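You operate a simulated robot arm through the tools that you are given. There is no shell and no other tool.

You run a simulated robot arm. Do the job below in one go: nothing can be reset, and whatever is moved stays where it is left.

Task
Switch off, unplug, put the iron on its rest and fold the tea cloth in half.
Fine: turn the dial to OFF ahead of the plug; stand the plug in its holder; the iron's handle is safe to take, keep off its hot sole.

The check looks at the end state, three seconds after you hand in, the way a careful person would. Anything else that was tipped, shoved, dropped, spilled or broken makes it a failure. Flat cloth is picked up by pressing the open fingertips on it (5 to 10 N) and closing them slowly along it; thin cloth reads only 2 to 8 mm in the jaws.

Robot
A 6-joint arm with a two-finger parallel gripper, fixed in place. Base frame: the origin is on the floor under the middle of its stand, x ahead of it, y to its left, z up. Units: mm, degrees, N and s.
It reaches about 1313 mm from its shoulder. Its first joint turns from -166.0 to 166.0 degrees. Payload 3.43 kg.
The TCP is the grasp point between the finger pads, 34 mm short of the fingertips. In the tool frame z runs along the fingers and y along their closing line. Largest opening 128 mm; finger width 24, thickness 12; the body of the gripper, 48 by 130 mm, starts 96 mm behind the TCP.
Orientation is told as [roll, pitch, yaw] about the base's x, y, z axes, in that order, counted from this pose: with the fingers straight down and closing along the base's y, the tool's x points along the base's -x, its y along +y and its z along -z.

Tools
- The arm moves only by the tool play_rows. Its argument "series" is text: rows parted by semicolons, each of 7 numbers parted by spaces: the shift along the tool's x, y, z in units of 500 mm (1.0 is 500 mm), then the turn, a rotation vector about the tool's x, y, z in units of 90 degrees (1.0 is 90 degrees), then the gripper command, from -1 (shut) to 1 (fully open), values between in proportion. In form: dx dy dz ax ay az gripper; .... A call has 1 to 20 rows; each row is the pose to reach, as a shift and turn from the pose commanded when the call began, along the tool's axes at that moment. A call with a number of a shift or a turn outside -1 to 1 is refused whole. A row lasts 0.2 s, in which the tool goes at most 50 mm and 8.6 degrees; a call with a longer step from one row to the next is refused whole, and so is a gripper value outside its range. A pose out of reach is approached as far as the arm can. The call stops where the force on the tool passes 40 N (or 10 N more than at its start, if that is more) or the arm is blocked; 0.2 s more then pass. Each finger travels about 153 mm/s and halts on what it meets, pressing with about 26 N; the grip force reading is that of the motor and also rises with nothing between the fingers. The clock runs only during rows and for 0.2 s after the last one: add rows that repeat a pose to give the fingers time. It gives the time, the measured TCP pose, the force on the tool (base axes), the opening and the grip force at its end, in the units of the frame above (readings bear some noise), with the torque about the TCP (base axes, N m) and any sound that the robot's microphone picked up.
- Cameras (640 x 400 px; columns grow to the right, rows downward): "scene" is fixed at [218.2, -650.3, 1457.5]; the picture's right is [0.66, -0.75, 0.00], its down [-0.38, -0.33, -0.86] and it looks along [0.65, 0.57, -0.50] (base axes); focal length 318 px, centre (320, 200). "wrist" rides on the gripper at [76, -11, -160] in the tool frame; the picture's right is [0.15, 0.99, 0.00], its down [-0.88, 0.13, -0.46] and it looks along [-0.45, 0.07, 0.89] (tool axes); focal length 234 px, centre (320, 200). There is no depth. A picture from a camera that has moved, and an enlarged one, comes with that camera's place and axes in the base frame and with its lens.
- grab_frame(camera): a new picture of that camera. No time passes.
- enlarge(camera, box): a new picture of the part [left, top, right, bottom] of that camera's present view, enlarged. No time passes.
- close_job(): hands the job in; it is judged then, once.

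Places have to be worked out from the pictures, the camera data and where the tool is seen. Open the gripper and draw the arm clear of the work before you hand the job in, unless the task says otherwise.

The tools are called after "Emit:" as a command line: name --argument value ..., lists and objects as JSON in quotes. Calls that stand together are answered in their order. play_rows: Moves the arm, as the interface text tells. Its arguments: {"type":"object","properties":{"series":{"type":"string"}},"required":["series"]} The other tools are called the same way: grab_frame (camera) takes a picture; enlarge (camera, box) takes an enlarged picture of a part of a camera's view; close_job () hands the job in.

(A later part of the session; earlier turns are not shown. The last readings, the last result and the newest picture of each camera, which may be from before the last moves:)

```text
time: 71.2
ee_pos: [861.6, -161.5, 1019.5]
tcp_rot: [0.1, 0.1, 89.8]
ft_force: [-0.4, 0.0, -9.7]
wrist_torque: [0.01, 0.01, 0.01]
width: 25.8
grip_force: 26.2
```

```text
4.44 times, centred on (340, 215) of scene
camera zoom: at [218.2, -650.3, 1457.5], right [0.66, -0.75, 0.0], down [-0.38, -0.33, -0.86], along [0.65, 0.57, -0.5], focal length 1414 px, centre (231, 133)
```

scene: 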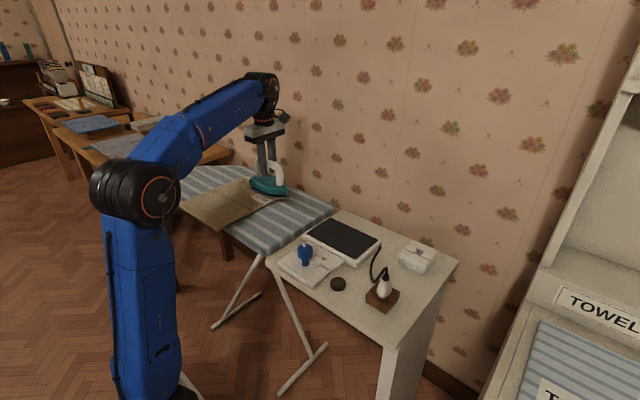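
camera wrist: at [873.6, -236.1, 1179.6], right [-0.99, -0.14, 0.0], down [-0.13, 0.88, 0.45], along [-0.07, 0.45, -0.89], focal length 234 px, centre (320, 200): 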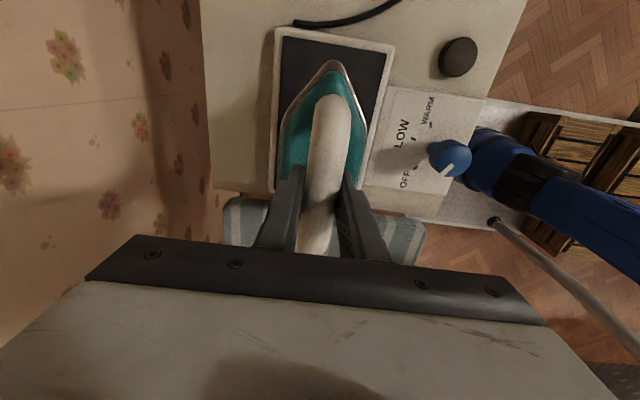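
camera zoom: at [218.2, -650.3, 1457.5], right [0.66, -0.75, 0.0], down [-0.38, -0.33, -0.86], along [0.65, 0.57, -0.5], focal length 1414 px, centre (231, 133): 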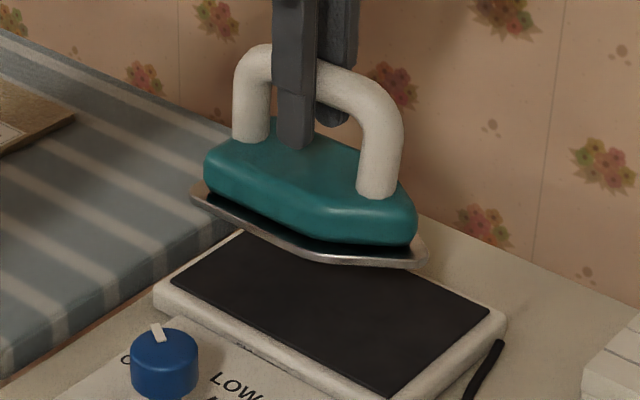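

Pad spans roughly x 803–919, y -273…-89. The iron's sole spans 94 mm ahead of and 77 mm behind the grip, so I need 12 mm more toward -y. I'll shift and lower to just above the pad.

Emit:
play_rows --series "0.012 0 0.01 0 0 0 -0.9; 0.0248 0 0.025 0 0 0 -0.9; 0.0248 0 0.05 0 0 0 -0.9; 0.0248 0 0.075 0 0 0 -0.9; 0.0248 0 0.09 0 0 0 -0.9; 0.0248 0 0.09 0 0 0 -0.9"

Emit:
enlarge --camera "wrist" --box '[240, 10, 420, 210]'

Emit:
enlarge --camera "scene" --box '[290, 190, 390, 280]'

```text
time: 72.5
ee_pos: [861.9, -173.4, 974.3]
tcp_rot: [0.2, 0.1, 90.0]
ft_force: [-0.9, 0.0, -10.6]
wrist_torque: [0.03, 0.0, -0.02]
width: 25.8
grip_force: 25.7
```

```text
2.00 times, centred on (330, 110) of wrist
camera zoom: at [873.7, -247.6, 1133.2], right [-0.99, -0.14, 0.0], down [-0.13, 0.88, 0.45], along [-0.07, 0.45, -0.89], focal length 468 px, centre (300, 380)
```

zoom: 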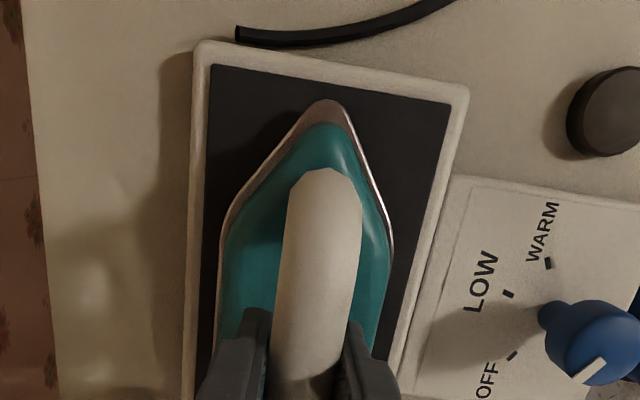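

```text
4.44 times, centred on (340, 235) of scene
camera zoom: at [218.2, -650.3, 1457.5], right [0.66, -0.75, 0.0], down [-0.38, -0.33, -0.86], along [0.65, 0.57, -0.5], focal length 1414 px, centre (231, 44)
```

zoom: 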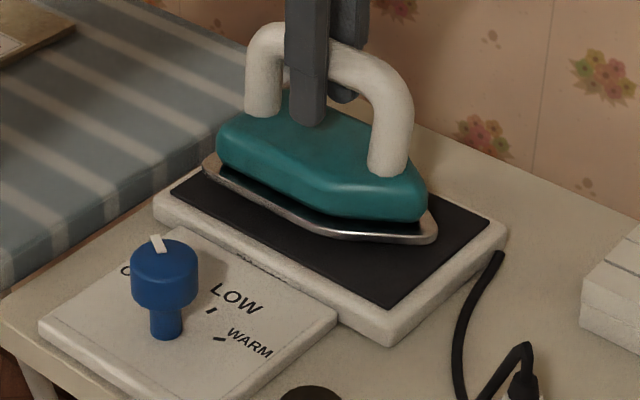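

The iron is well inside the pad outline, with about a 7 mm margin at the nose. I'll lower it slowly to contact.

Emit:
play_rows --series "0 0 0.006 0 0 0 -0.9; 0 0 0.012 0 0 0 -0.9; 0 0 0.018 0 0 0 -0.9; 0 0 0.018 0 0 0 -0.9"

```text
time: 73.5
ee_pos: [863.2, -174.0, 963.7]
tcp_rot: [0.2, 0.1, 89.9]
ft_force: [-0.4, -0.7, -9.5]
wrist_torque: [0.03, 0.02, -0.01]
width: 25.7
grip_force: 25.8
```

No contact yet at z≈964. I'll continue in 2 mm steps, watching for the weight to transfer.

Emit:
play_rows --series "0 0 0.004 0 0 0 -0.9; 0 0 0.004 0 0 0 -0.9"

Emit:
enlarge --camera "scene" --box '[290, 190, 390, 280]'

```text
time: 74.2
ee_pos: [861.9, -173.6, 961.5]
tcp_rot: [0.1, 0.1, 90.0]
ft_force: [-0.2, -0.5, -3.4]
wrist_torque: [-0.23, -0.23, -0.01]
width: 26.0
grip_force: 26.0
```

```text
4.44 times, centred on (340, 235) of scene
camera zoom: at [218.2, -650.3, 1457.5], right [0.66, -0.75, 0.0], down [-0.38, -0.33, -0.86], along [0.65, 0.57, -0.5], focal length 1414 px, centre (231, 44)
```

zoom: 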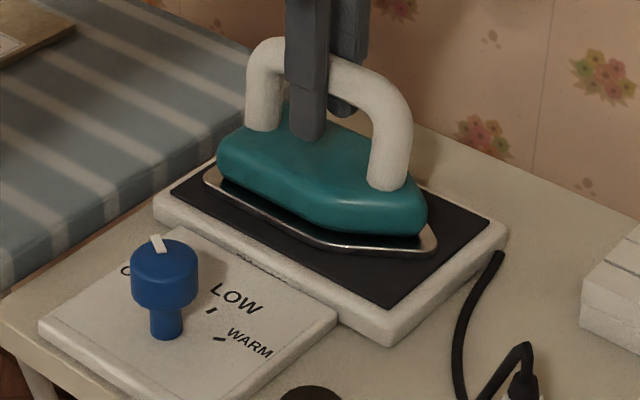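

Weight is transferring to the pad (3 N left). I'll go one more millimetre, then open slowly.

Emit:
play_rows --series "0 0 0.001 0 0 0 -0.9; 0 0 0.002 0 0 0 -0.9; 0 0 0.002 0 0 0 -0.9"

Emit:
play_rows --series "0 0 0 0 0 0 -0.7; 0 0 0 0 0 0 -0.62; 0 0 0 0 0 0 -0.58; 0 0 0 0 0 0 -0.54; 0 0 0 0 0 0 -0.48; 0 0 0 0 0 0 -0.4; 0 0 0 0 0 0 -0.3; 0 0 0 0 0 0 -0.2; 0 0 0 0 0 0 -0.1; 0 0 0 0 0 0 0; 0 0 0 0 0 0 0"

Emit:
enlarge --camera "wrist" --box '[230, 20, 410, 230]'

```text
time: 75.0
ee_pos: [862.2, -174.2, 963.9]
tcp_rot: [0.0, 0.0, 89.9]
ft_force: [5.9, -4.2, 13.0]
wrist_torque: [0.01, -0.05, 0.0]
width: 25.8
grip_force: 26.5
```

```text
time: 77.3
ee_pos: [861.8, -172.2, 961.7]
tcp_rot: [0.2, 0.1, 89.9]
ft_force: [0.4, 0.5, 0.9]
wrist_torque: [-0.03, 0.01, -0.03]
width: 63.9
grip_force: 0.1
```

```text
1.90 times, centred on (320, 125) of wrist
camera zoom: at [873.0, -248.1, 1121.3], right [-0.99, -0.14, 0.0], down [-0.13, 0.88, 0.45], along [-0.07, 0.45, -0.89], focal length 446 px, centre (320, 343)
```

zoom: 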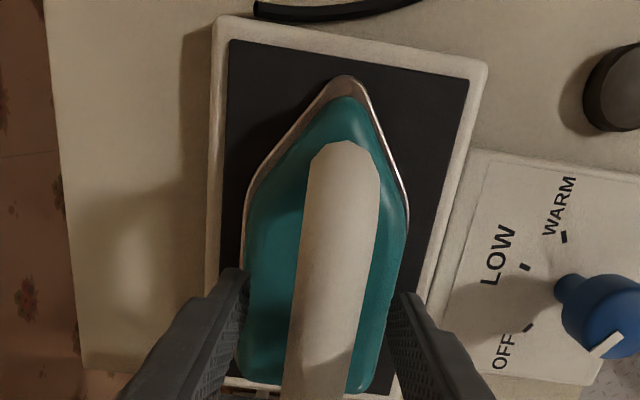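

The iron rests on the pad, inside its outline on all sides. I'll rise straight up clear of the handle, and re-check the dial pointer too.

Emit:
play_rows --series "0 0 -0.02 0 0 0 0; 0 0 -0.05 0 0 0 0; 0 0 -0.09 0 0 0 0; 0 0 -0.14 0 0 0 0; 0 0 -0.19 0 0 0 0; 0 0 -0.24 0 0 0 0; 0 0 -0.24 0 0 0 0"

Emit:
enlarge --camera "scene" --box '[270, 235, 350, 285]'

Emit:
enlarge --camera "scene" --box '[260, 190, 440, 310]'

Emit:
grab_frame --camera "wrist"

```text
time: 79.0
ee_pos: [862.2, -173.2, 1080.2]
tcp_rot: [0.0, 0.1, 89.9]
ft_force: [-0.3, 0.9, 0.2]
wrist_torque: [0.01, -0.01, -0.02]
width: 64.0
grip_force: 0.0
```

```text
8.00 times, centred on (310, 260) of scene
camera zoom: at [218.2, -650.3, 1457.5], right [0.66, -0.75, 0.0], down [-0.38, -0.33, -0.86], along [0.65, 0.57, -0.5], focal length 2545 px, centre (400, -280)
```

zoom: 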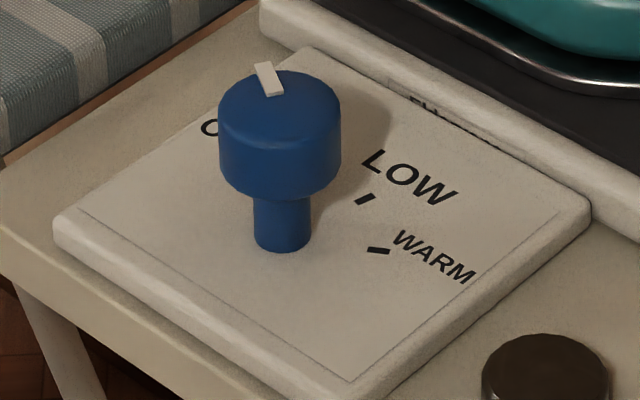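

```text
3.33 times, centred on (350, 250) of scene
camera zoom: at [218.2, -650.3, 1457.5], right [0.66, -0.75, 0.0], down [-0.38, -0.33, -0.86], along [0.65, 0.57, -0.5], focal length 1060 px, centre (220, 33)
```

zoom: 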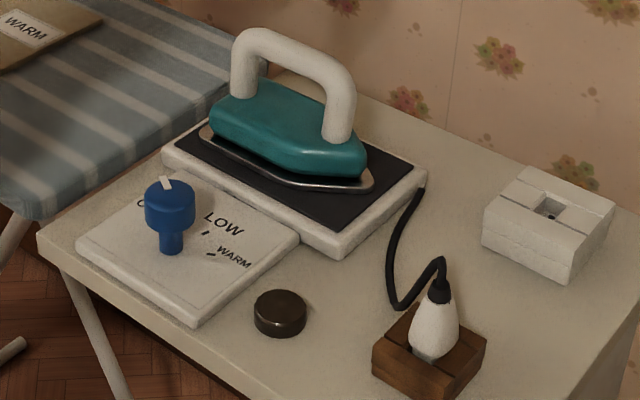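

```text
taken
camera wrist: at [873.5, -248.6, 1240.6], right [-0.99, -0.14, 0.0], down [-0.13, 0.88, 0.45], along [-0.07, 0.45, -0.89], focal length 234 px, centre (320, 200)
```

wrist: 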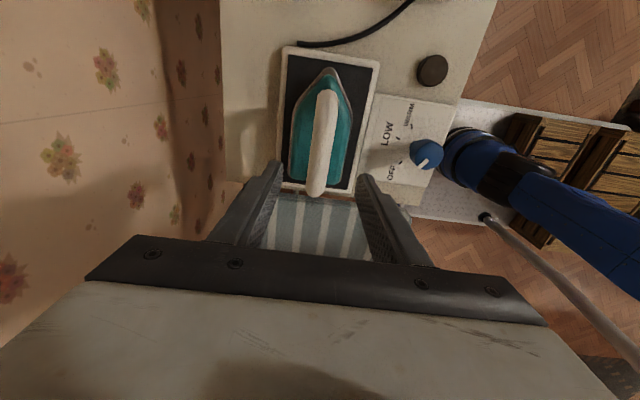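

Iron and plug are in place. My pointer estimates for the dial vary (53–63°), so I'll put the wrist camera directly above the knob and read it precisely.

Emit:
play_rows --series "-0.03 0.069 0 0 0 0 0; -0.06 0.138 0.01 0 0 0 0; -0.09 0.206 0.03 0 0 0 0; -0.12 0.275 0.05 0 0 0 0; -0.149 0.343 0.072 0 0 0 0; -0.149 0.343 0.072 0 0 0 0"

Emit:
grab_frame --camera "wrist"

Emit:
enlarge --camera "wrist" --box '[270, 40, 370, 120]'

```text
time: 80.3
ee_pos: [688.6, -97.2, 1046.0]
tcp_rot: [0.0, 0.1, 89.9]
ft_force: [0.2, 0.0, 0.5]
wrist_torque: [0.0, 0.02, -0.04]
width: 64.2
grip_force: 0.1
```

```text
taken
camera wrist: at [701.8, -171.7, 1205.6], right [-0.99, -0.14, 0.0], down [-0.13, 0.88, 0.45], along [-0.07, 0.45, -0.89], focal length 234 px, centre (320, 200)
```

wrist: 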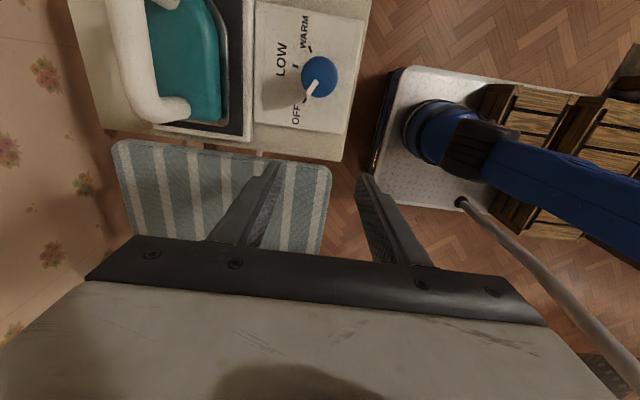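

```text
5.00 times, centred on (320, 80) of wrist
camera zoom: at [701.8, -171.7, 1205.6], right [-0.99, -0.14, 0.0], down [-0.13, 0.88, 0.45], along [-0.07, 0.45, -0.89], focal length 1171 px, centre (320, 800)
```

zoom: 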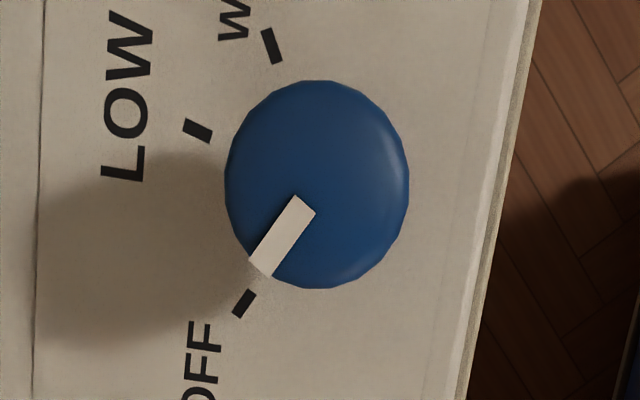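

Seen from directly above, the pointer lines up with the OFF tick to within about 3°, so the dial is good. Now the cloth: I'll move over it with yaw 0 and look closely.

Emit:
play_rows --series "-0.055 0.006 0 0 0 0.077 0; -0.109 0.012 0 0 0 0.154 0; -0.164 0.018 0 0 0 0.231 0; -0.218 0.025 0 0 0 0.308 0; -0.273 0.031 0 0 0 0.385 0; -0.328 0.037 0.01 0 0 0.462 0; -0.382 0.043 0.02 0 0 0.538 0; -0.437 0.049 0.03 0 0 0.615 0; -0.492 0.055 0.04 0 0 0.692 0; -0.546 0.062 0.05 0 0 0.769 0; -0.601 0.068 0.06 0 0 0.846 0; -0.655 0.074 0.075 0 0 0.923 0; -0.71 0.08 0.09 0 0 1 0; -0.71 0.08 0.09 0 0 1 0"

Emit:
grab_frame --camera "wrist"

Emit:
enlarge --camera "wrist" --box '[180, 40, 480, 230]'

Emit:
enlarge --camera "scene" --box '[165, 135, 295, 235]'

```text
time: 83.3
ee_pos: [651.2, 256.8, 999.1]
tcp_rot: [0.0, 0.1, -0.2]
ft_force: [0.9, -0.8, -0.7]
wrist_torque: [-0.02, 0.02, -0.02]
width: 64.3
grip_force: 0.0
```

```text
taken
camera wrist: at [575.0, 246.4, 1159.5], right [-0.14, 0.99, 0.0], down [0.88, 0.13, 0.45], along [0.45, 0.06, -0.89], focal length 234 px, centre (320, 200)
```

wrist: 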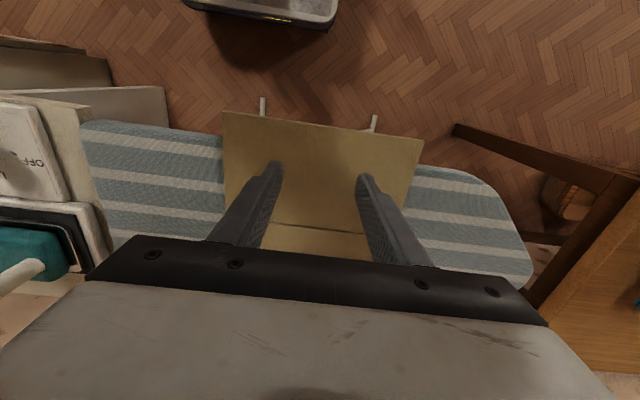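

```text
2.11 times, centred on (330, 135) of wrist
camera zoom: at [575.0, 246.4, 1159.5], right [-0.14, 0.99, 0.0], down [0.88, 0.13, 0.45], along [0.45, 0.06, -0.89], focal length 493 px, centre (299, 337)
```

zoom: 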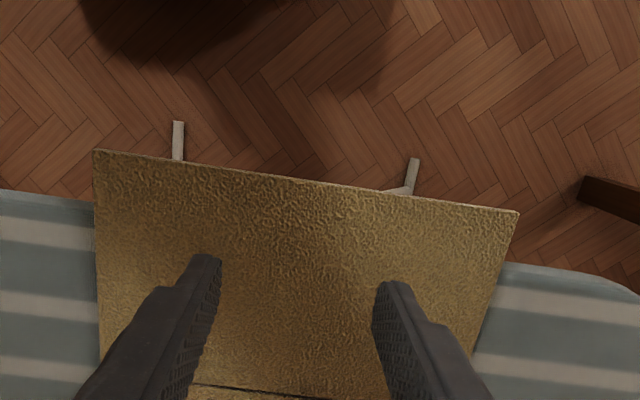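

```text
4.00 times, centred on (230, 185) of scene
camera zoom: at [218.2, -650.3, 1457.5], right [0.66, -0.75, 0.0], down [-0.38, -0.33, -0.86], along [0.65, 0.57, -0.5], focal length 1272 px, centre (680, 260)
```

zoom: 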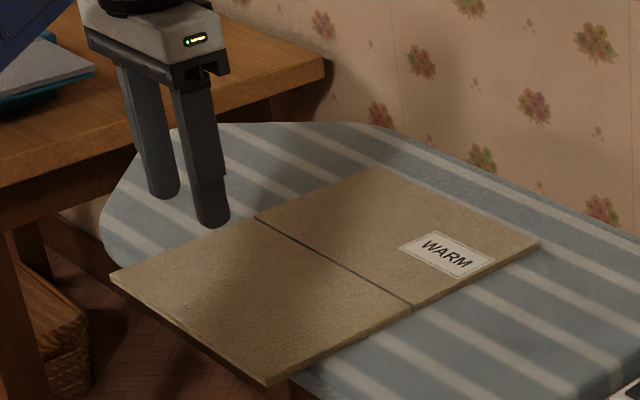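

Emit:
enlarge --camera "scene" --box '[190, 190, 250, 235]'

Emit:
enlarge --camera "wrist" --box '[210, 100, 310, 170]'

Emit:
enlarge --camera "wrist" --box '[350, 110, 450, 180]'

```text
8.89 times, centred on (220, 212) of scene
camera zoom: at [218.2, -650.3, 1457.5], right [0.66, -0.75, 0.0], down [-0.38, -0.33, -0.86], along [0.65, 0.57, -0.5], focal length 2828 px, centre (1209, 89)
```

zoom: 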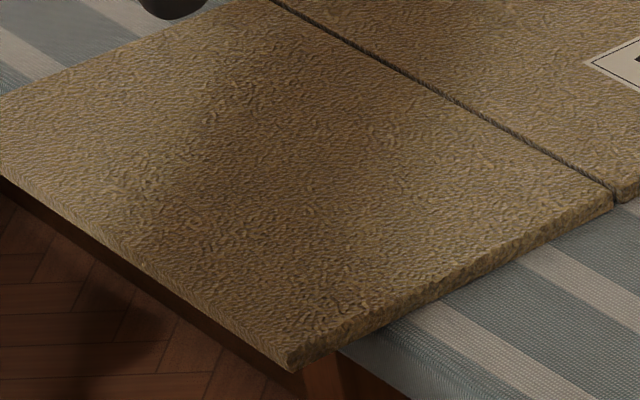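

```text
5.71 times, centred on (260, 135) of wrist
camera zoom: at [575.0, 246.4, 1159.5], right [-0.14, 0.99, 0.0], down [0.88, 0.13, 0.45], along [0.45, 0.06, -0.89], focal length 1338 px, centre (663, 571)
```

zoom: 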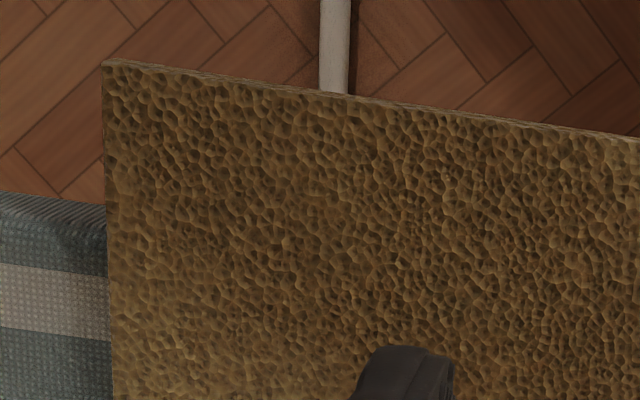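

```text
5.71 times, centred on (400, 145) of wrist
camera zoom: at [575.0, 246.4, 1159.5], right [-0.14, 0.99, 0.0], down [0.88, 0.13, 0.45], along [0.45, 0.06, -0.89], focal length 1338 px, centre (-137, 514)
```

zoom: 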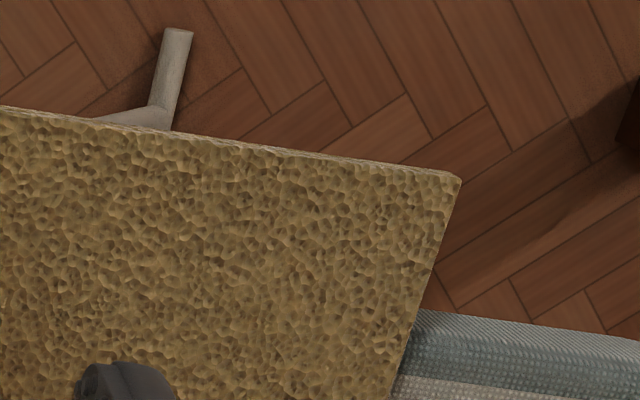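

The cloth behaves like two hinged panels about 7 mm thick. The crease is at x≈770, and the front panel (x 623–770, y 138–384, top z≈866) overhangs the board's front edge (x≈654) by about 30 mm. I'll grip that overhang from the front with the fingers horizontal. First I'll turn to yaw +90° and back off in x.

Emit:
play_rows --series "0.014 0.001 0 0 0 -0.083 -0.1; 0.029 0.001 0 0 0 -0.167 -0.1; 0.043 0.002 0 0 0 -0.25 -0.1; 0.057 0.003 0 0 0 -0.333 -0.1; 0.072 0.003 0 0 0 -0.417 -0.1; 0.086 0.004 0 0 0 -0.5 -0.1; 0.1 0.005 0 0 0 -0.583 -0.1; 0.115 0.005 0 0 0 -0.667 -0.1; 0.129 0.006 0 0 0 -0.75 -0.1; 0.143 0.007 0 0 0 -0.833 -0.1; 0.158 0.007 0 0 0 -0.917 -0.1; 0.172 0.008 0 0 0 -1 -0.1; 0.172 0.008 0 0 0 -1 -0.1"

Emit:
grab_frame --camera "scene"

```text
time: 86.2
ee_pos: [564.8, 259.8, 1000.8]
tcp_rot: [0.0, 0.1, 90.0]
ft_force: [-0.2, 0.3, 0.5]
wrist_torque: [0.03, -0.01, 0.01]
width: 57.8
grip_force: 0.1
```

```text
taken
```

scene: 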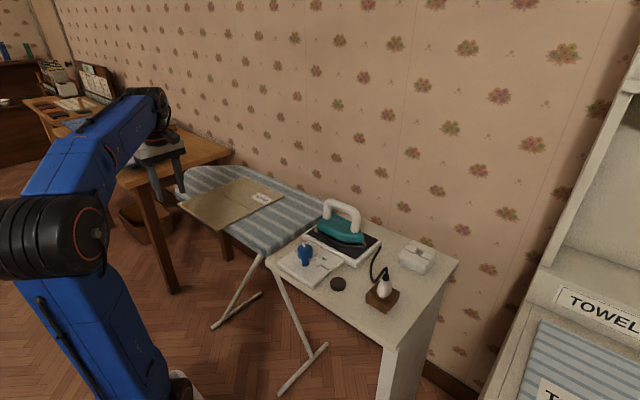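

Now I'll tilt the tool so the fingers point forward (+x), 45° first, and check.

Emit:
play_rows --series "0 0 0 0.08 0 0 -0.1; 0 0 0 0.16 0 0 -0.1; 0 0 0 0.24 0 0 -0.1; 0 0 0 0.32 0 0 -0.1; 0 0 0 0.4 0 0 -0.1; 0 0 0 0.48 0 0 -0.1; 0 0 0 0.5 0 0 -0.1; 0 0 0 0.5 0 0 -0.1"

Emit:
grab_frame --camera "scene"

Emit:
grab_frame --camera "wrist"

```text
time: 88.0
ee_pos: [565.1, 260.4, 1000.5]
tcp_rot: [-45.1, 0.0, 90.0]
ft_force: [0.7, 0.3, 0.7]
wrist_torque: [-0.07, 0.0, 0.03]
width: 57.6
grip_force: 0.3
```

```text
taken
```

scene: 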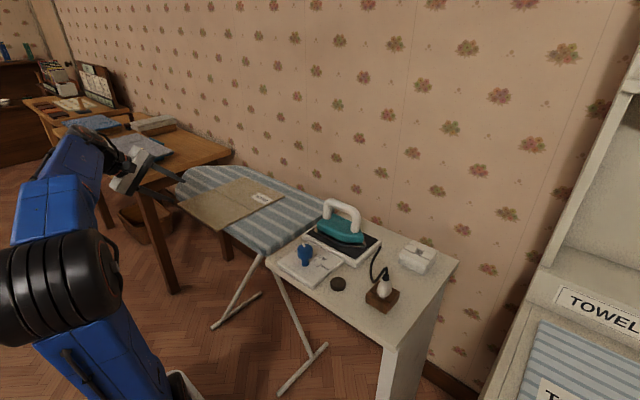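

```text
taken
camera wrist: at [460.5, 185.9, 1121.0], right [-0.7, -0.15, -0.7], down [-0.41, 0.88, 0.23], along [0.58, 0.45, -0.68], focal length 234 px, centre (320, 200)
```

wrist: 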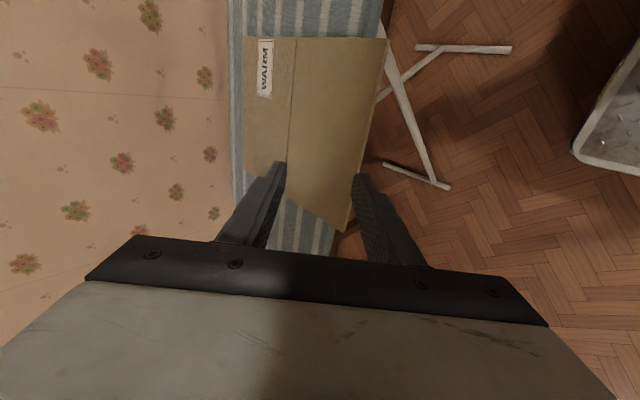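

45° works. I'll continue the tilt to horizontal.

Emit:
play_rows --series "0 0 0 0.08 0 0 -0.1; 0 0 0 0.16 0 0 -0.1; 0 0 0 0.24 0 0 -0.1; 0 0 0 0.32 0 0 -0.1; 0 0 0 0.4 0 0 -0.1; 0 0 0 0.48 0 0 -0.1; 0 0 0 0.5 0 0 -0.1; 0 0 0 0.5 0 0 -0.1"

Emit:
grab_frame --camera "scene"

Emit:
grab_frame --camera "wrist"

```text
time: 89.8
ee_pos: [564.1, 261.1, 999.9]
tcp_rot: [-90.1, 0.0, 89.9]
ft_force: [0.7, -0.1, -0.8]
wrist_torque: [-0.01, 0.03, 0.01]
width: 57.5
grip_force: 0.1
```

```text
taken
```

scene: 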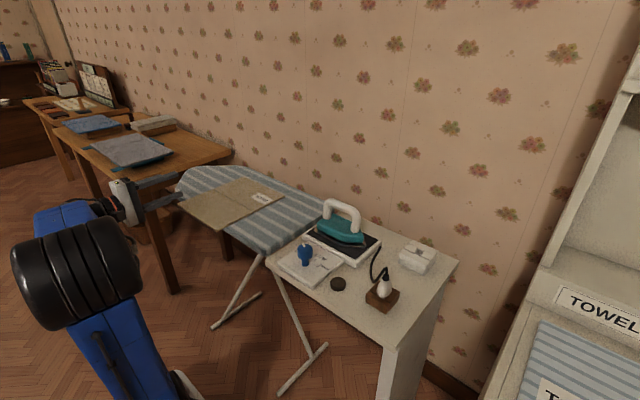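

```text
taken
camera wrist: at [405.2, 186.4, 1011.8], right [0.0, -0.15, -0.99], down [-0.45, 0.88, -0.13], along [0.89, 0.45, -0.07], focal length 234 px, centre (320, 200)
```

wrist: 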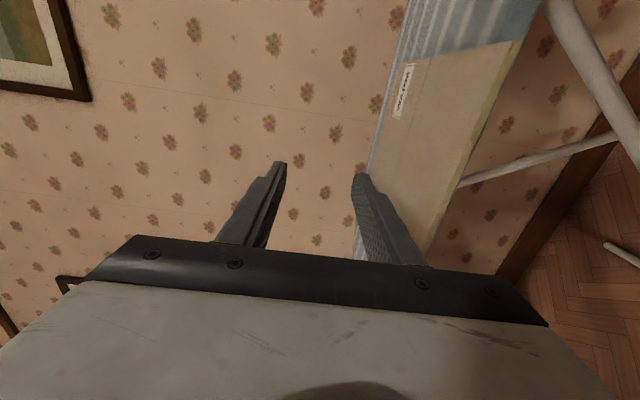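

Horizontal reached at (565,262,1001), fingers one above the other. Now I'll lower to the slab height (z≈862.5), staying 24 mm in front of the cloth's edge.

Emit:
play_rows --series "0 0.04 0 0 0 0 -0.1; 0 0.1 0 0 0 0 -0.1; 0 0.16 0 0 0 0 -0.1; 0 0.22 0 0 0 0 -0.1; 0 0.26 0 0 0 0 -0.1; 0 0.276 0 0 0 0 -0.1; 0 0.276 0 0 0 0 -0.1"

Emit:
grab_frame --camera "wrist"

Emit:
enlarge --camera "wrist" --box '[240, 90, 420, 230]'

Emit:
enlarge --camera "scene" --box '[90, 150, 270, 270]'

```text
time: 91.3
ee_pos: [564.0, 261.0, 861.7]
tcp_rot: [-89.9, 0.1, 89.9]
ft_force: [-0.1, 0.0, -0.7]
wrist_torque: [0.01, -0.03, 0.01]
width: 57.6
grip_force: 0.1
```

```text
taken
camera wrist: at [405.5, 185.7, 873.9], right [0.0, -0.15, -0.99], down [-0.45, 0.88, -0.13], along [0.89, 0.45, -0.07], focal length 234 px, centre (320, 200)
```

wrist: 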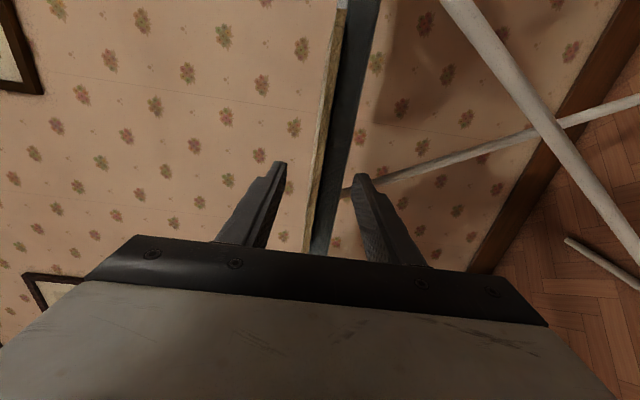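

```text
2.86 times, centred on (330, 160) of wrist
camera zoom: at [405.5, 185.7, 873.9], right [0.0, -0.15, -0.99], down [-0.45, 0.88, -0.13], along [0.89, 0.45, -0.07], focal length 669 px, centre (291, 314)
```

zoom: 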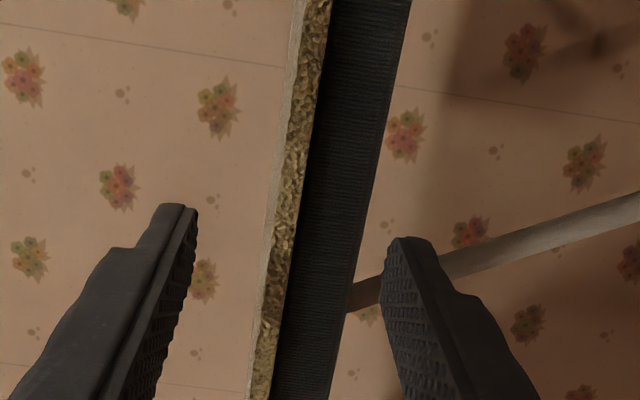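

```text
3.33 times, centred on (180, 210) of scene
camera zoom: at [218.2, -650.3, 1457.5], right [0.66, -0.75, 0.0], down [-0.38, -0.33, -0.86], along [0.65, 0.57, -0.5], focal length 1060 px, centre (787, 167)
```

zoom: 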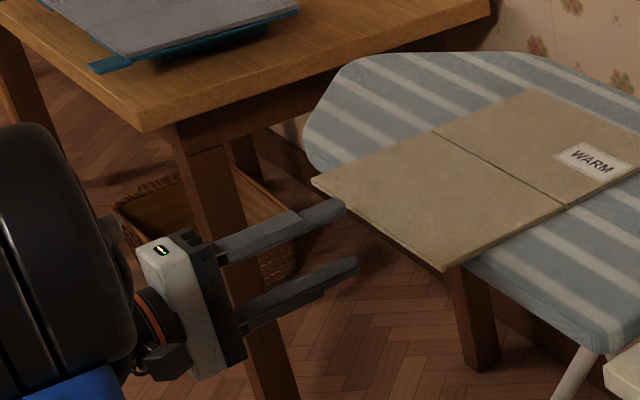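

The slab edge sits exactly between the upper and lower fingers (slab z≈860–867, TCP z≈863). I'll advance 47 mm so the fingers straddle the overhang, tips just short of the board's edge.

Emit:
play_rows --series "0 -0.002 0.02 0 0 0 -0.1; 0 -0.002 0.04 0 0 0 -0.1; 0 -0.002 0.06 0 0 0 -0.1; 0 -0.002 0.08 0 0 0 -0.1; 0 -0.002 0.093 0 0 0 -0.1; 0 -0.002 0.093 0 0 0 -0.1"

Emit:
enlarge --camera "wrist" --box '[240, 90, 420, 230]'

Emit:
enlarge --camera "scene" --box '[130, 150, 270, 250]'

```text
time: 92.8
ee_pos: [611.1, 261.5, 862.6]
tcp_rot: [-89.9, 0.2, 89.9]
ft_force: [0.4, -0.3, -0.3]
wrist_torque: [0.02, 0.01, 0.01]
width: 57.3
grip_force: 0.0
```

```text
2.86 times, centred on (330, 160) of wrist
camera zoom: at [451.7, 186.0, 875.1], right [0.0, -0.15, -0.99], down [-0.45, 0.88, -0.13], along [0.89, 0.45, -0.07], focal length 669 px, centre (291, 314)
```

zoom: 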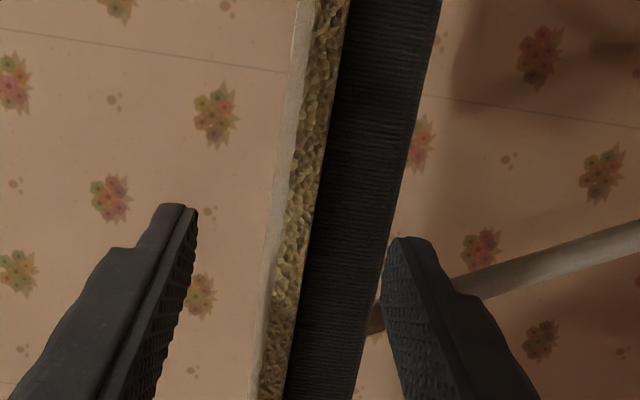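

```text
4.00 times, centred on (200, 200) of scene
camera zoom: at [218.2, -650.3, 1457.5], right [0.66, -0.75, 0.0], down [-0.38, -0.33, -0.86], along [0.65, 0.57, -0.5], focal length 1272 px, centre (800, 200)
```

zoom: 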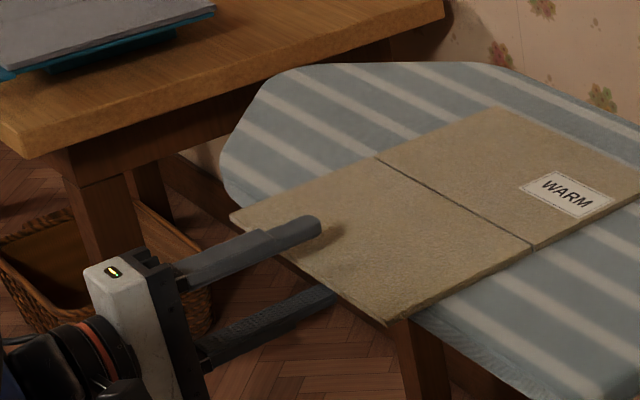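

The fingers straddle the overhang with clear space above and below. Closing slowly on the slab edge.

Emit:
play_rows --series "0 0 0 0 0 0 -0.2; 0 0 0 0 0 0 -0.3; 0 0 0 0 0 0 -0.4; 0 0 0 0 0 0 -0.5; 0 0 0 0 0 0 -0.6; 0 0 0 0 0 0 -0.68; 0 0 0 0 0 0 -0.74; 0 0 0 0 0 0 -0.8; 0 0 0 0 0 0 -0.84; 0 0 0 0 0 0 -0.88; 0 0 0 0 0 0 -0.92; 0 0 0 0 0 0 -0.96; 0 0 0 0 0 0 -1; 0 0 0 0 0 0 -1"

Emit:
enlarge --camera "wrist" --box '[240, 90, 420, 230]'

Emit:
enlarge --camera "scene" --box '[130, 150, 270, 250]'

```text
time: 95.8
ee_pos: [611.6, 261.5, 864.5]
tcp_rot: [-90.0, 0.1, 89.9]
ft_force: [2.6, 0.4, 10.8]
wrist_torque: [0.24, -0.53, -0.01]
width: 7.0
grip_force: 25.7
```

```text
2.86 times, centred on (330, 160) of wrist
camera zoom: at [451.5, 186.0, 875.3], right [0.0, -0.15, -0.99], down [-0.45, 0.88, -0.13], along [0.89, 0.45, -0.07], focal length 669 px, centre (291, 314)
```

zoom: 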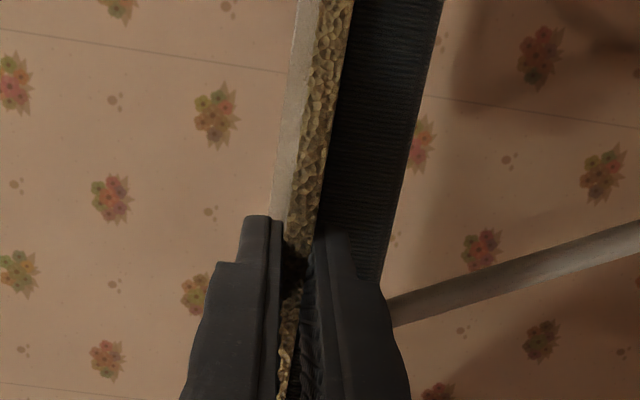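

```text
4.00 times, centred on (200, 200) of scene
camera zoom: at [218.2, -650.3, 1457.5], right [0.66, -0.75, 0.0], down [-0.38, -0.33, -0.86], along [0.65, 0.57, -0.5], focal length 1272 px, centre (800, 200)
```

zoom: 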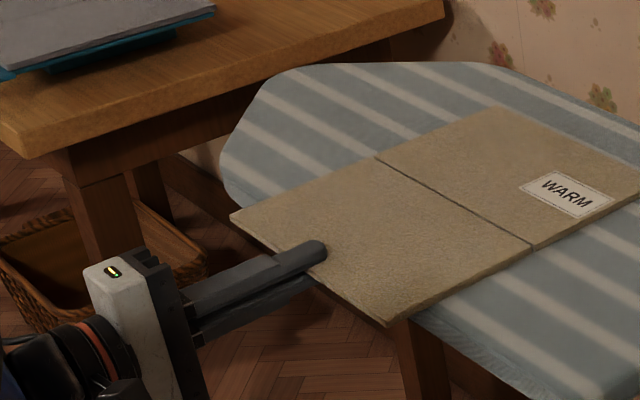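

The slab edge is gripped at 7.0 mm with 26 N. Now I'll lift it along an arc around the crease (x≈770, z≈866), turning the tool with it, the first 15° slowly while watching forces.

Emit:
play_rows --series "0 -0.0139 0.0002 -0.0278 0 0 -1; 0 -0.0277 0.0009 -0.0556 0 0 -1; 0 -0.0415 0.0023 -0.0833 0 0 -1; 0 -0.0553 0.0042 -0.1111 0 0 -1; 0 -0.0689 0.0068 -0.1389 0 0 -1; 0 -0.0824 0.01 -0.1667 0 0 -1; 0 -0.0824 0.01 -0.1667 0 0 -1"

Emit:
enlarge --camera "scene" --box '[130, 130, 290, 250]'

Emit:
grab_frame --camera "wrist"

```text
time: 97.3
ee_pos: [616.2, 261.9, 903.8]
tcp_rot: [-75.0, 0.1, 89.9]
ft_force: [-2.6, 0.7, 3.4]
wrist_torque: [0.04, -0.42, 0.1]
width: 7.3
grip_force: 26.6
```

```text
3.33 times, centred on (210, 190) of scene
camera zoom: at [218.2, -650.3, 1457.5], right [0.66, -0.75, 0.0], down [-0.38, -0.33, -0.86], along [0.65, 0.57, -0.5], focal length 1060 px, centre (687, 233)
```

zoom: 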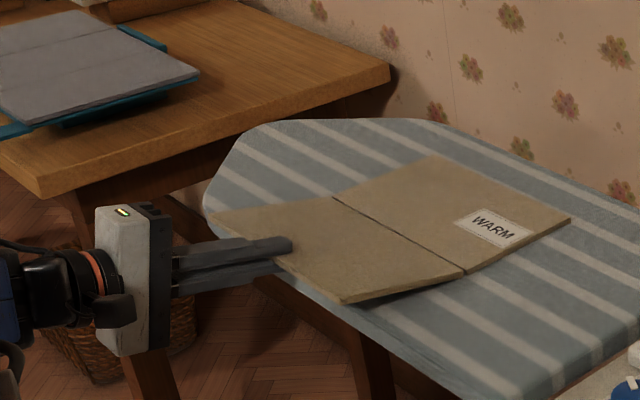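

```text
taken
camera wrist: at [465.4, 186.2, 956.8], right [-0.26, -0.15, -0.95], down [-0.47, 0.88, -0.01], along [0.84, 0.45, -0.3], focal length 234 px, centre (320, 200)
```

wrist: 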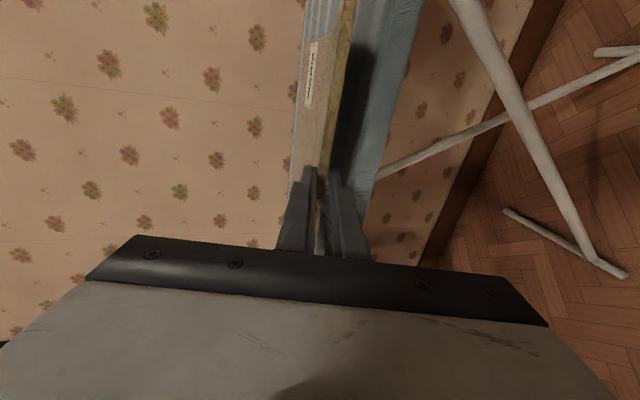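

The panel swings cleanly on its crease with only a few newtons. Continuing the arc another 30° to 45°.

Emit:
play_rows --series "0 -0.0277 0.0009 -0.0556 0 0 -1; 0 -0.0553 0.0042 -0.1111 0 0 -1; 0 -0.0824 0.01 -0.1667 0 0 -1; 0 -0.109 0.018 -0.2222 0 0 -1; 0 -0.1347 0.0284 -0.2778 0 0 -1; 0 -0.1595 0.0409 -0.3333 0 0 -1; 0 -0.1595 0.0409 -0.3333 0 0 -1"

Emit:
enlarge --camera "scene" --box '[130, 110, 310, 250]'

```text
time: 99.0
ee_pos: [656.4, 259.8, 977.1]
tcp_rot: [-44.9, 0.1, 89.8]
ft_force: [-0.1, 0.7, 3.5]
wrist_torque: [-0.16, -0.51, 0.32]
width: 7.5
grip_force: 25.5
```

```text
2.86 times, centred on (220, 180) of scene
camera zoom: at [218.2, -650.3, 1457.5], right [0.66, -0.75, 0.0], down [-0.38, -0.33, -0.86], along [0.65, 0.57, -0.5], focal length 909 px, centre (606, 257)
```

zoom: 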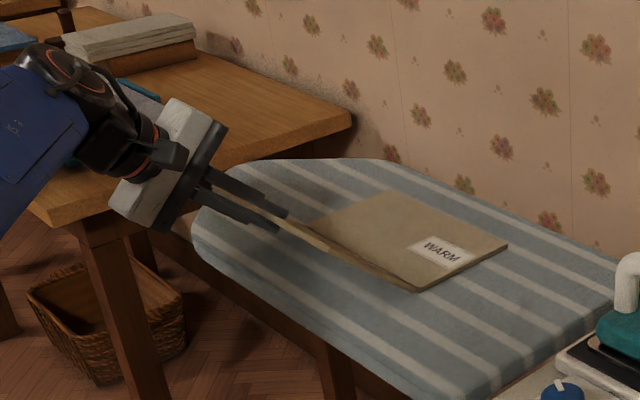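

Working smoothly at 45° (about 3.5 N). Continuing to vertical (90°).

Emit:
play_rows --series "0 -0.0277 0.0009 -0.0556 0 0 -1; 0 -0.0553 0.0042 -0.1111 0 0 -1; 0 -0.0824 0.01 -0.1667 0 0 -1; 0 -0.109 0.018 -0.2222 0 0 -1; 0 -0.1347 0.0284 -0.2778 0 0 -1; 0 -0.1595 0.0409 -0.3333 0 0 -1; 0 -0.183 0.0556 -0.3889 0 0 -1; 0 -0.2052 0.0722 -0.4444 0 0 -1; 0 -0.2259 0.0907 -0.5 0 0 -1; 0 -0.2259 0.0907 -0.5 0 0 -1"

Emit:
enlarge --camera "scene" --box '[150, 80, 330, 240]'

```text
time: 101.0
ee_pos: [766.0, 260.5, 1025.8]
tcp_rot: [-0.8, 0.0, 89.8]
ft_force: [0.6, -3.6, 10.5]
wrist_torque: [-0.14, -0.39, -0.3]
width: 7.0
grip_force: 25.8
stopped in row 10: the force on the tool passed its limit at 42 N (the readings are from after the stop); the commanded pose is now the measured one
```

```text
2.50 times, centred on (240, 160) of scene
camera zoom: at [218.2, -650.3, 1457.5], right [0.66, -0.75, 0.0], down [-0.38, -0.33, -0.86], along [0.65, 0.57, -0.5], focal length 795 px, centre (520, 300)
```

zoom: 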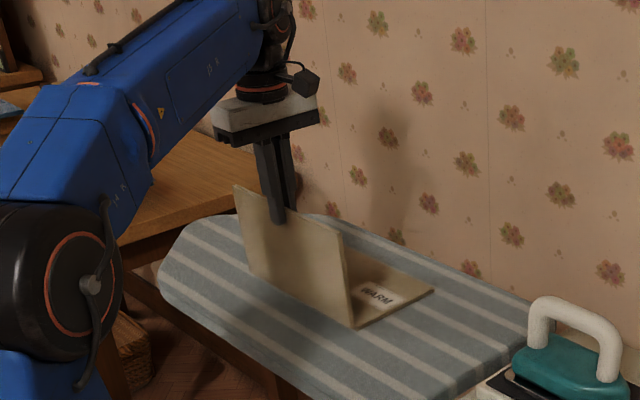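

The panel is vertical now; the brief 42 N was a slight radius mismatch, and it's 10 N now. The far half stayed put. I'll ease off 0.5 mm and take it 15° past vertical.

Emit:
play_rows --series "0 0 -0.001 0 0 0 -1; 0 -0.0139 -0.001 -0.0278 0 0 -1; 0 -0.0277 -0.0003 -0.0556 0 0 -1; 0 -0.0415 0.001 -0.0833 0 0 -1; 0 -0.0553 0.0027 -0.1111 0 0 -1; 0 -0.0689 0.005 -0.1389 0 0 -1; 0 -0.0825 0.0082 -0.1667 0 0 -1; 0 -0.0825 0.0082 -0.1667 0 0 -1"

Emit:
grab_frame --camera "scene"

Emit:
grab_frame --camera "wrist"

```text
time: 102.8
ee_pos: [807.1, 262.1, 1021.0]
tcp_rot: [14.3, -0.1, 89.8]
ft_force: [1.0, -10.0, 19.0]
wrist_torque: [-0.4, 0.44, 0.15]
width: 7.5
grip_force: 25.9
```

```text
taken
```

scene: 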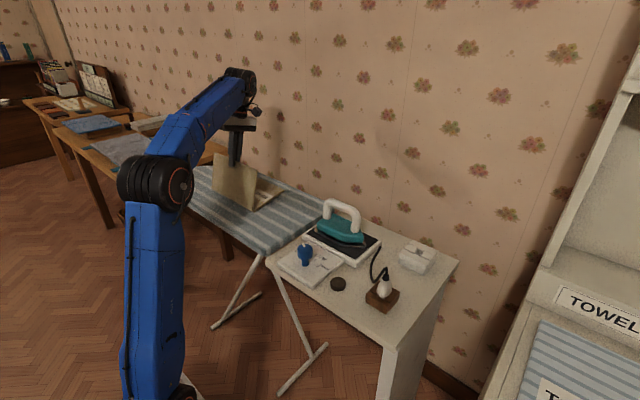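

```text
taken
camera wrist: at [857.7, 186.2, 1173.5], right [-0.96, -0.14, 0.24], down [-0.01, 0.88, 0.47], along [-0.28, 0.45, -0.85], focal length 234 px, centre (320, 200)
```

wrist: 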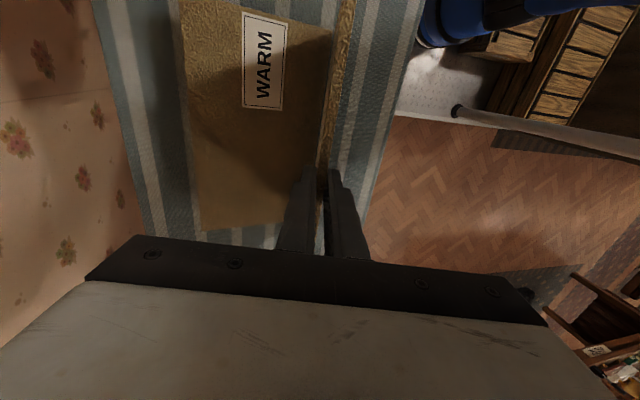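

The panel is about 14° past vertical. Now I'll open the jaws while shifting the gripper toward -x at the same rate, so the +x finger stays put and the panel leans on it rather than dropping.

Emit:
play_rows --series "0 0 -0.002 0 0 0 -0.9; 0 0 -0.002 0 0 0 -0.88; 0 0.0053 -0.002 0 0 0 -0.8; 0 0.0104 -0.002 0 0 0 -0.72; 0 0.0155 -0.002 0 0 0 -0.64; 0 0.0207 -0.002 0 0 0 -0.56; 0 0.0258 -0.002 0 0 0 -0.48; 0 0.0309 -0.002 0 0 0 -0.4; 0 0.0373 -0.002 0 0 0 -0.3; 0 0.0437 -0.002 0 0 0 -0.2; 0 0.0501 -0.002 0 0 0 -0.1; 0 0.0565 -0.002 0 0 0 0; 0 0.0629 -0.002 0 0 0 0.1; 0 0.0693 -0.002 0 0 0 0.2; 0 0.0757 -0.002 0 0 0 0.3; 0 0.0821 -0.002 0 0 0 0.4; 0 0.0885 -0.002 0 0 0 0.5; 0 0.0949 -0.002 0 0 0 0.6; 0 0.0949 -0.002 0 0 0 0.6"

Emit:
grab_frame --camera "wrist"

Emit:
enlarge --camera "scene" --box '[170, 80, 330, 240]'

```text
time: 106.8
ee_pos: [761.7, 261.5, 1034.2]
tcp_rot: [14.3, 0.0, 89.9]
ft_force: [-1.1, 0.5, -0.1]
wrist_torque: [-0.03, -0.02, 0.02]
width: 102.4
grip_force: 0.0
```

```text
taken
camera wrist: at [812.3, 185.6, 1186.2], right [-0.96, -0.14, 0.24], down [-0.01, 0.88, 0.47], along [-0.28, 0.45, -0.85], focal length 234 px, centre (320, 200)
```

wrist: 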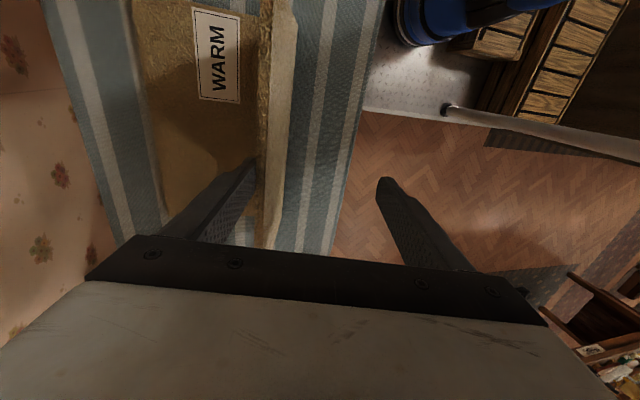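

```text
2.50 times, centred on (250, 160) of scene
camera zoom: at [218.2, -650.3, 1457.5], right [0.66, -0.75, 0.0], down [-0.38, -0.33, -0.86], along [0.65, 0.57, -0.5], focal length 795 px, centre (495, 300)
```

zoom: 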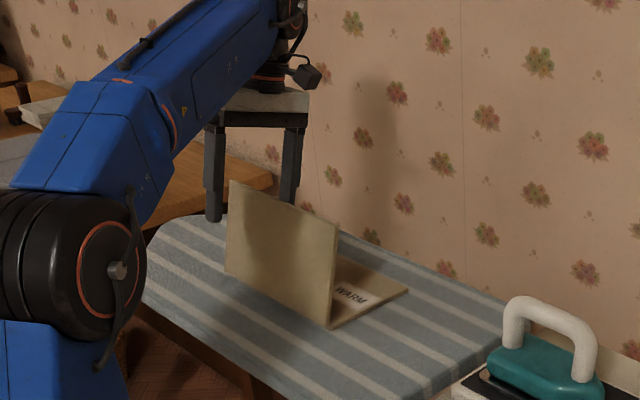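

The panel is standing at about 101–104°, with the +x finger just behind it. I'll back that finger off 5 mm and slide the gripper down along the panel so the fingertip gets low, ready to lay it down gently.

Emit:
play_rows --series "0 -0.01 0 0 0 0 0.6; 0 -0.01 0.02 0 0 0 0.6; 0 -0.01 0.045 0 0 0 0.6; 0 -0.01 0.07 0 0 0 0.6; 0 -0.01 0.095 0 0 0 0.6; 0 -0.01 0.12 0 0 0 0.6; 0 -0.01 0.145 0 0 0 0.6; 0 -0.01 0.165 0 0 0 0.6; 0 -0.01 0.165 0 0 0 0.6"

Emit:
grab_frame --camera "wrist"

Emit:
enlarge --camera "scene" --box '[170, 80, 330, 240]'

```text
time: 108.8
ee_pos: [745.1, 260.3, 952.9]
tcp_rot: [14.3, 0.0, 90.0]
ft_force: [0.3, 0.9, 0.2]
wrist_torque: [-0.01, 0.0, -0.02]
width: 102.1
grip_force: 0.1
```

```text
taken
camera wrist: at [796.0, 185.6, 1104.9], right [-0.96, -0.14, 0.24], down [-0.01, 0.88, 0.47], along [-0.28, 0.45, -0.85], focal length 234 px, centre (320, 200)
```

wrist: 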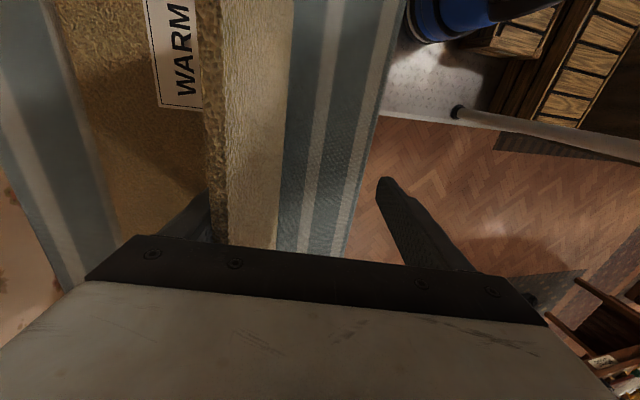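

```text
2.50 times, centred on (250, 160) of scene
camera zoom: at [218.2, -650.3, 1457.5], right [0.66, -0.75, 0.0], down [-0.38, -0.33, -0.86], along [0.65, 0.57, -0.5], focal length 795 px, centre (495, 300)
```

zoom: 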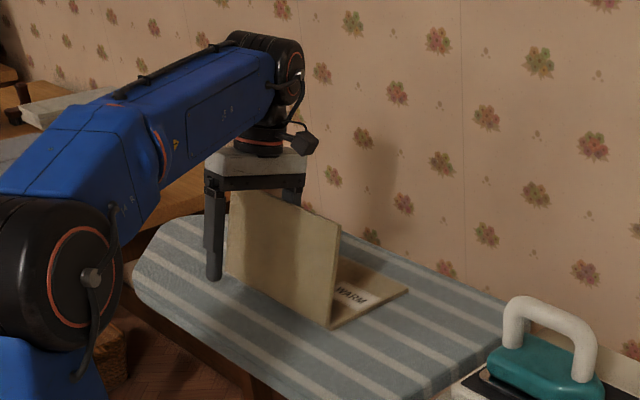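

The panel stands stably beside the +x finger with no load. Now I'll move the gripper slowly toward +x so the panel follows or gets tipped and is caught by the +x finger.

Emit:
play_rows --series "0 -0.0194 -0.0049 0 0 0 0.6; 0 -0.0388 -0.0099 0 0 0 0.6; 0 -0.0581 -0.0148 0 0 0 0.6; 0 -0.0775 -0.0198 0 0 0 0.6; 0 -0.0969 -0.0247 0 0 0 0.6; 0 -0.1163 -0.0296 0 0 0 0.6; 0 -0.1163 -0.0296 0 0 0 0.6"

Emit:
grab_frame --camera "wrist"

Emit:
enlarge --camera "scene" --box '[170, 80, 330, 240]'

```text
time: 110.4
ee_pos: [805.1, 260.1, 952.7]
tcp_rot: [14.2, 0.0, 90.0]
ft_force: [0.3, 0.1, -0.6]
wrist_torque: [0.0, 0.02, 0.02]
width: 102.4
grip_force: 0.5
```

```text
taken
camera wrist: at [856.6, 185.5, 1105.4], right [-0.96, -0.14, 0.24], down [-0.01, 0.88, 0.47], along [-0.28, 0.45, -0.85], focal length 234 px, centre (320, 200)
```

wrist: 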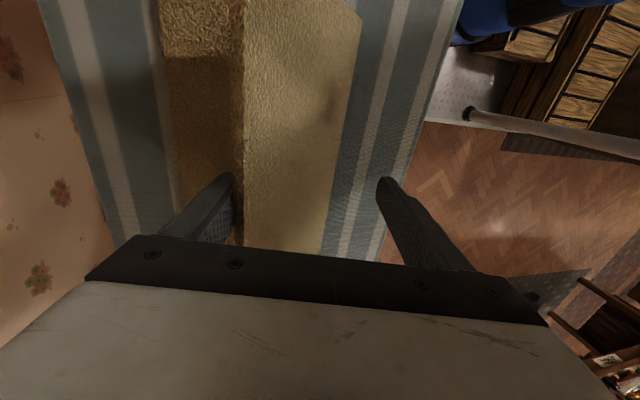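

```text
2.50 times, centred on (250, 160) of scene
camera zoom: at [218.2, -650.3, 1457.5], right [0.66, -0.75, 0.0], down [-0.38, -0.33, -0.86], along [0.65, 0.57, -0.5], focal length 795 px, centre (495, 300)
```

zoom: 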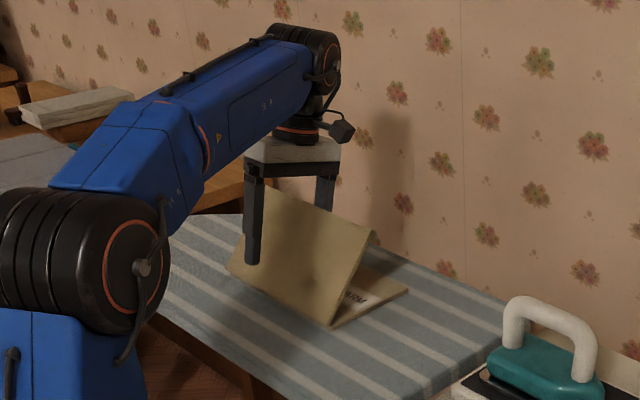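

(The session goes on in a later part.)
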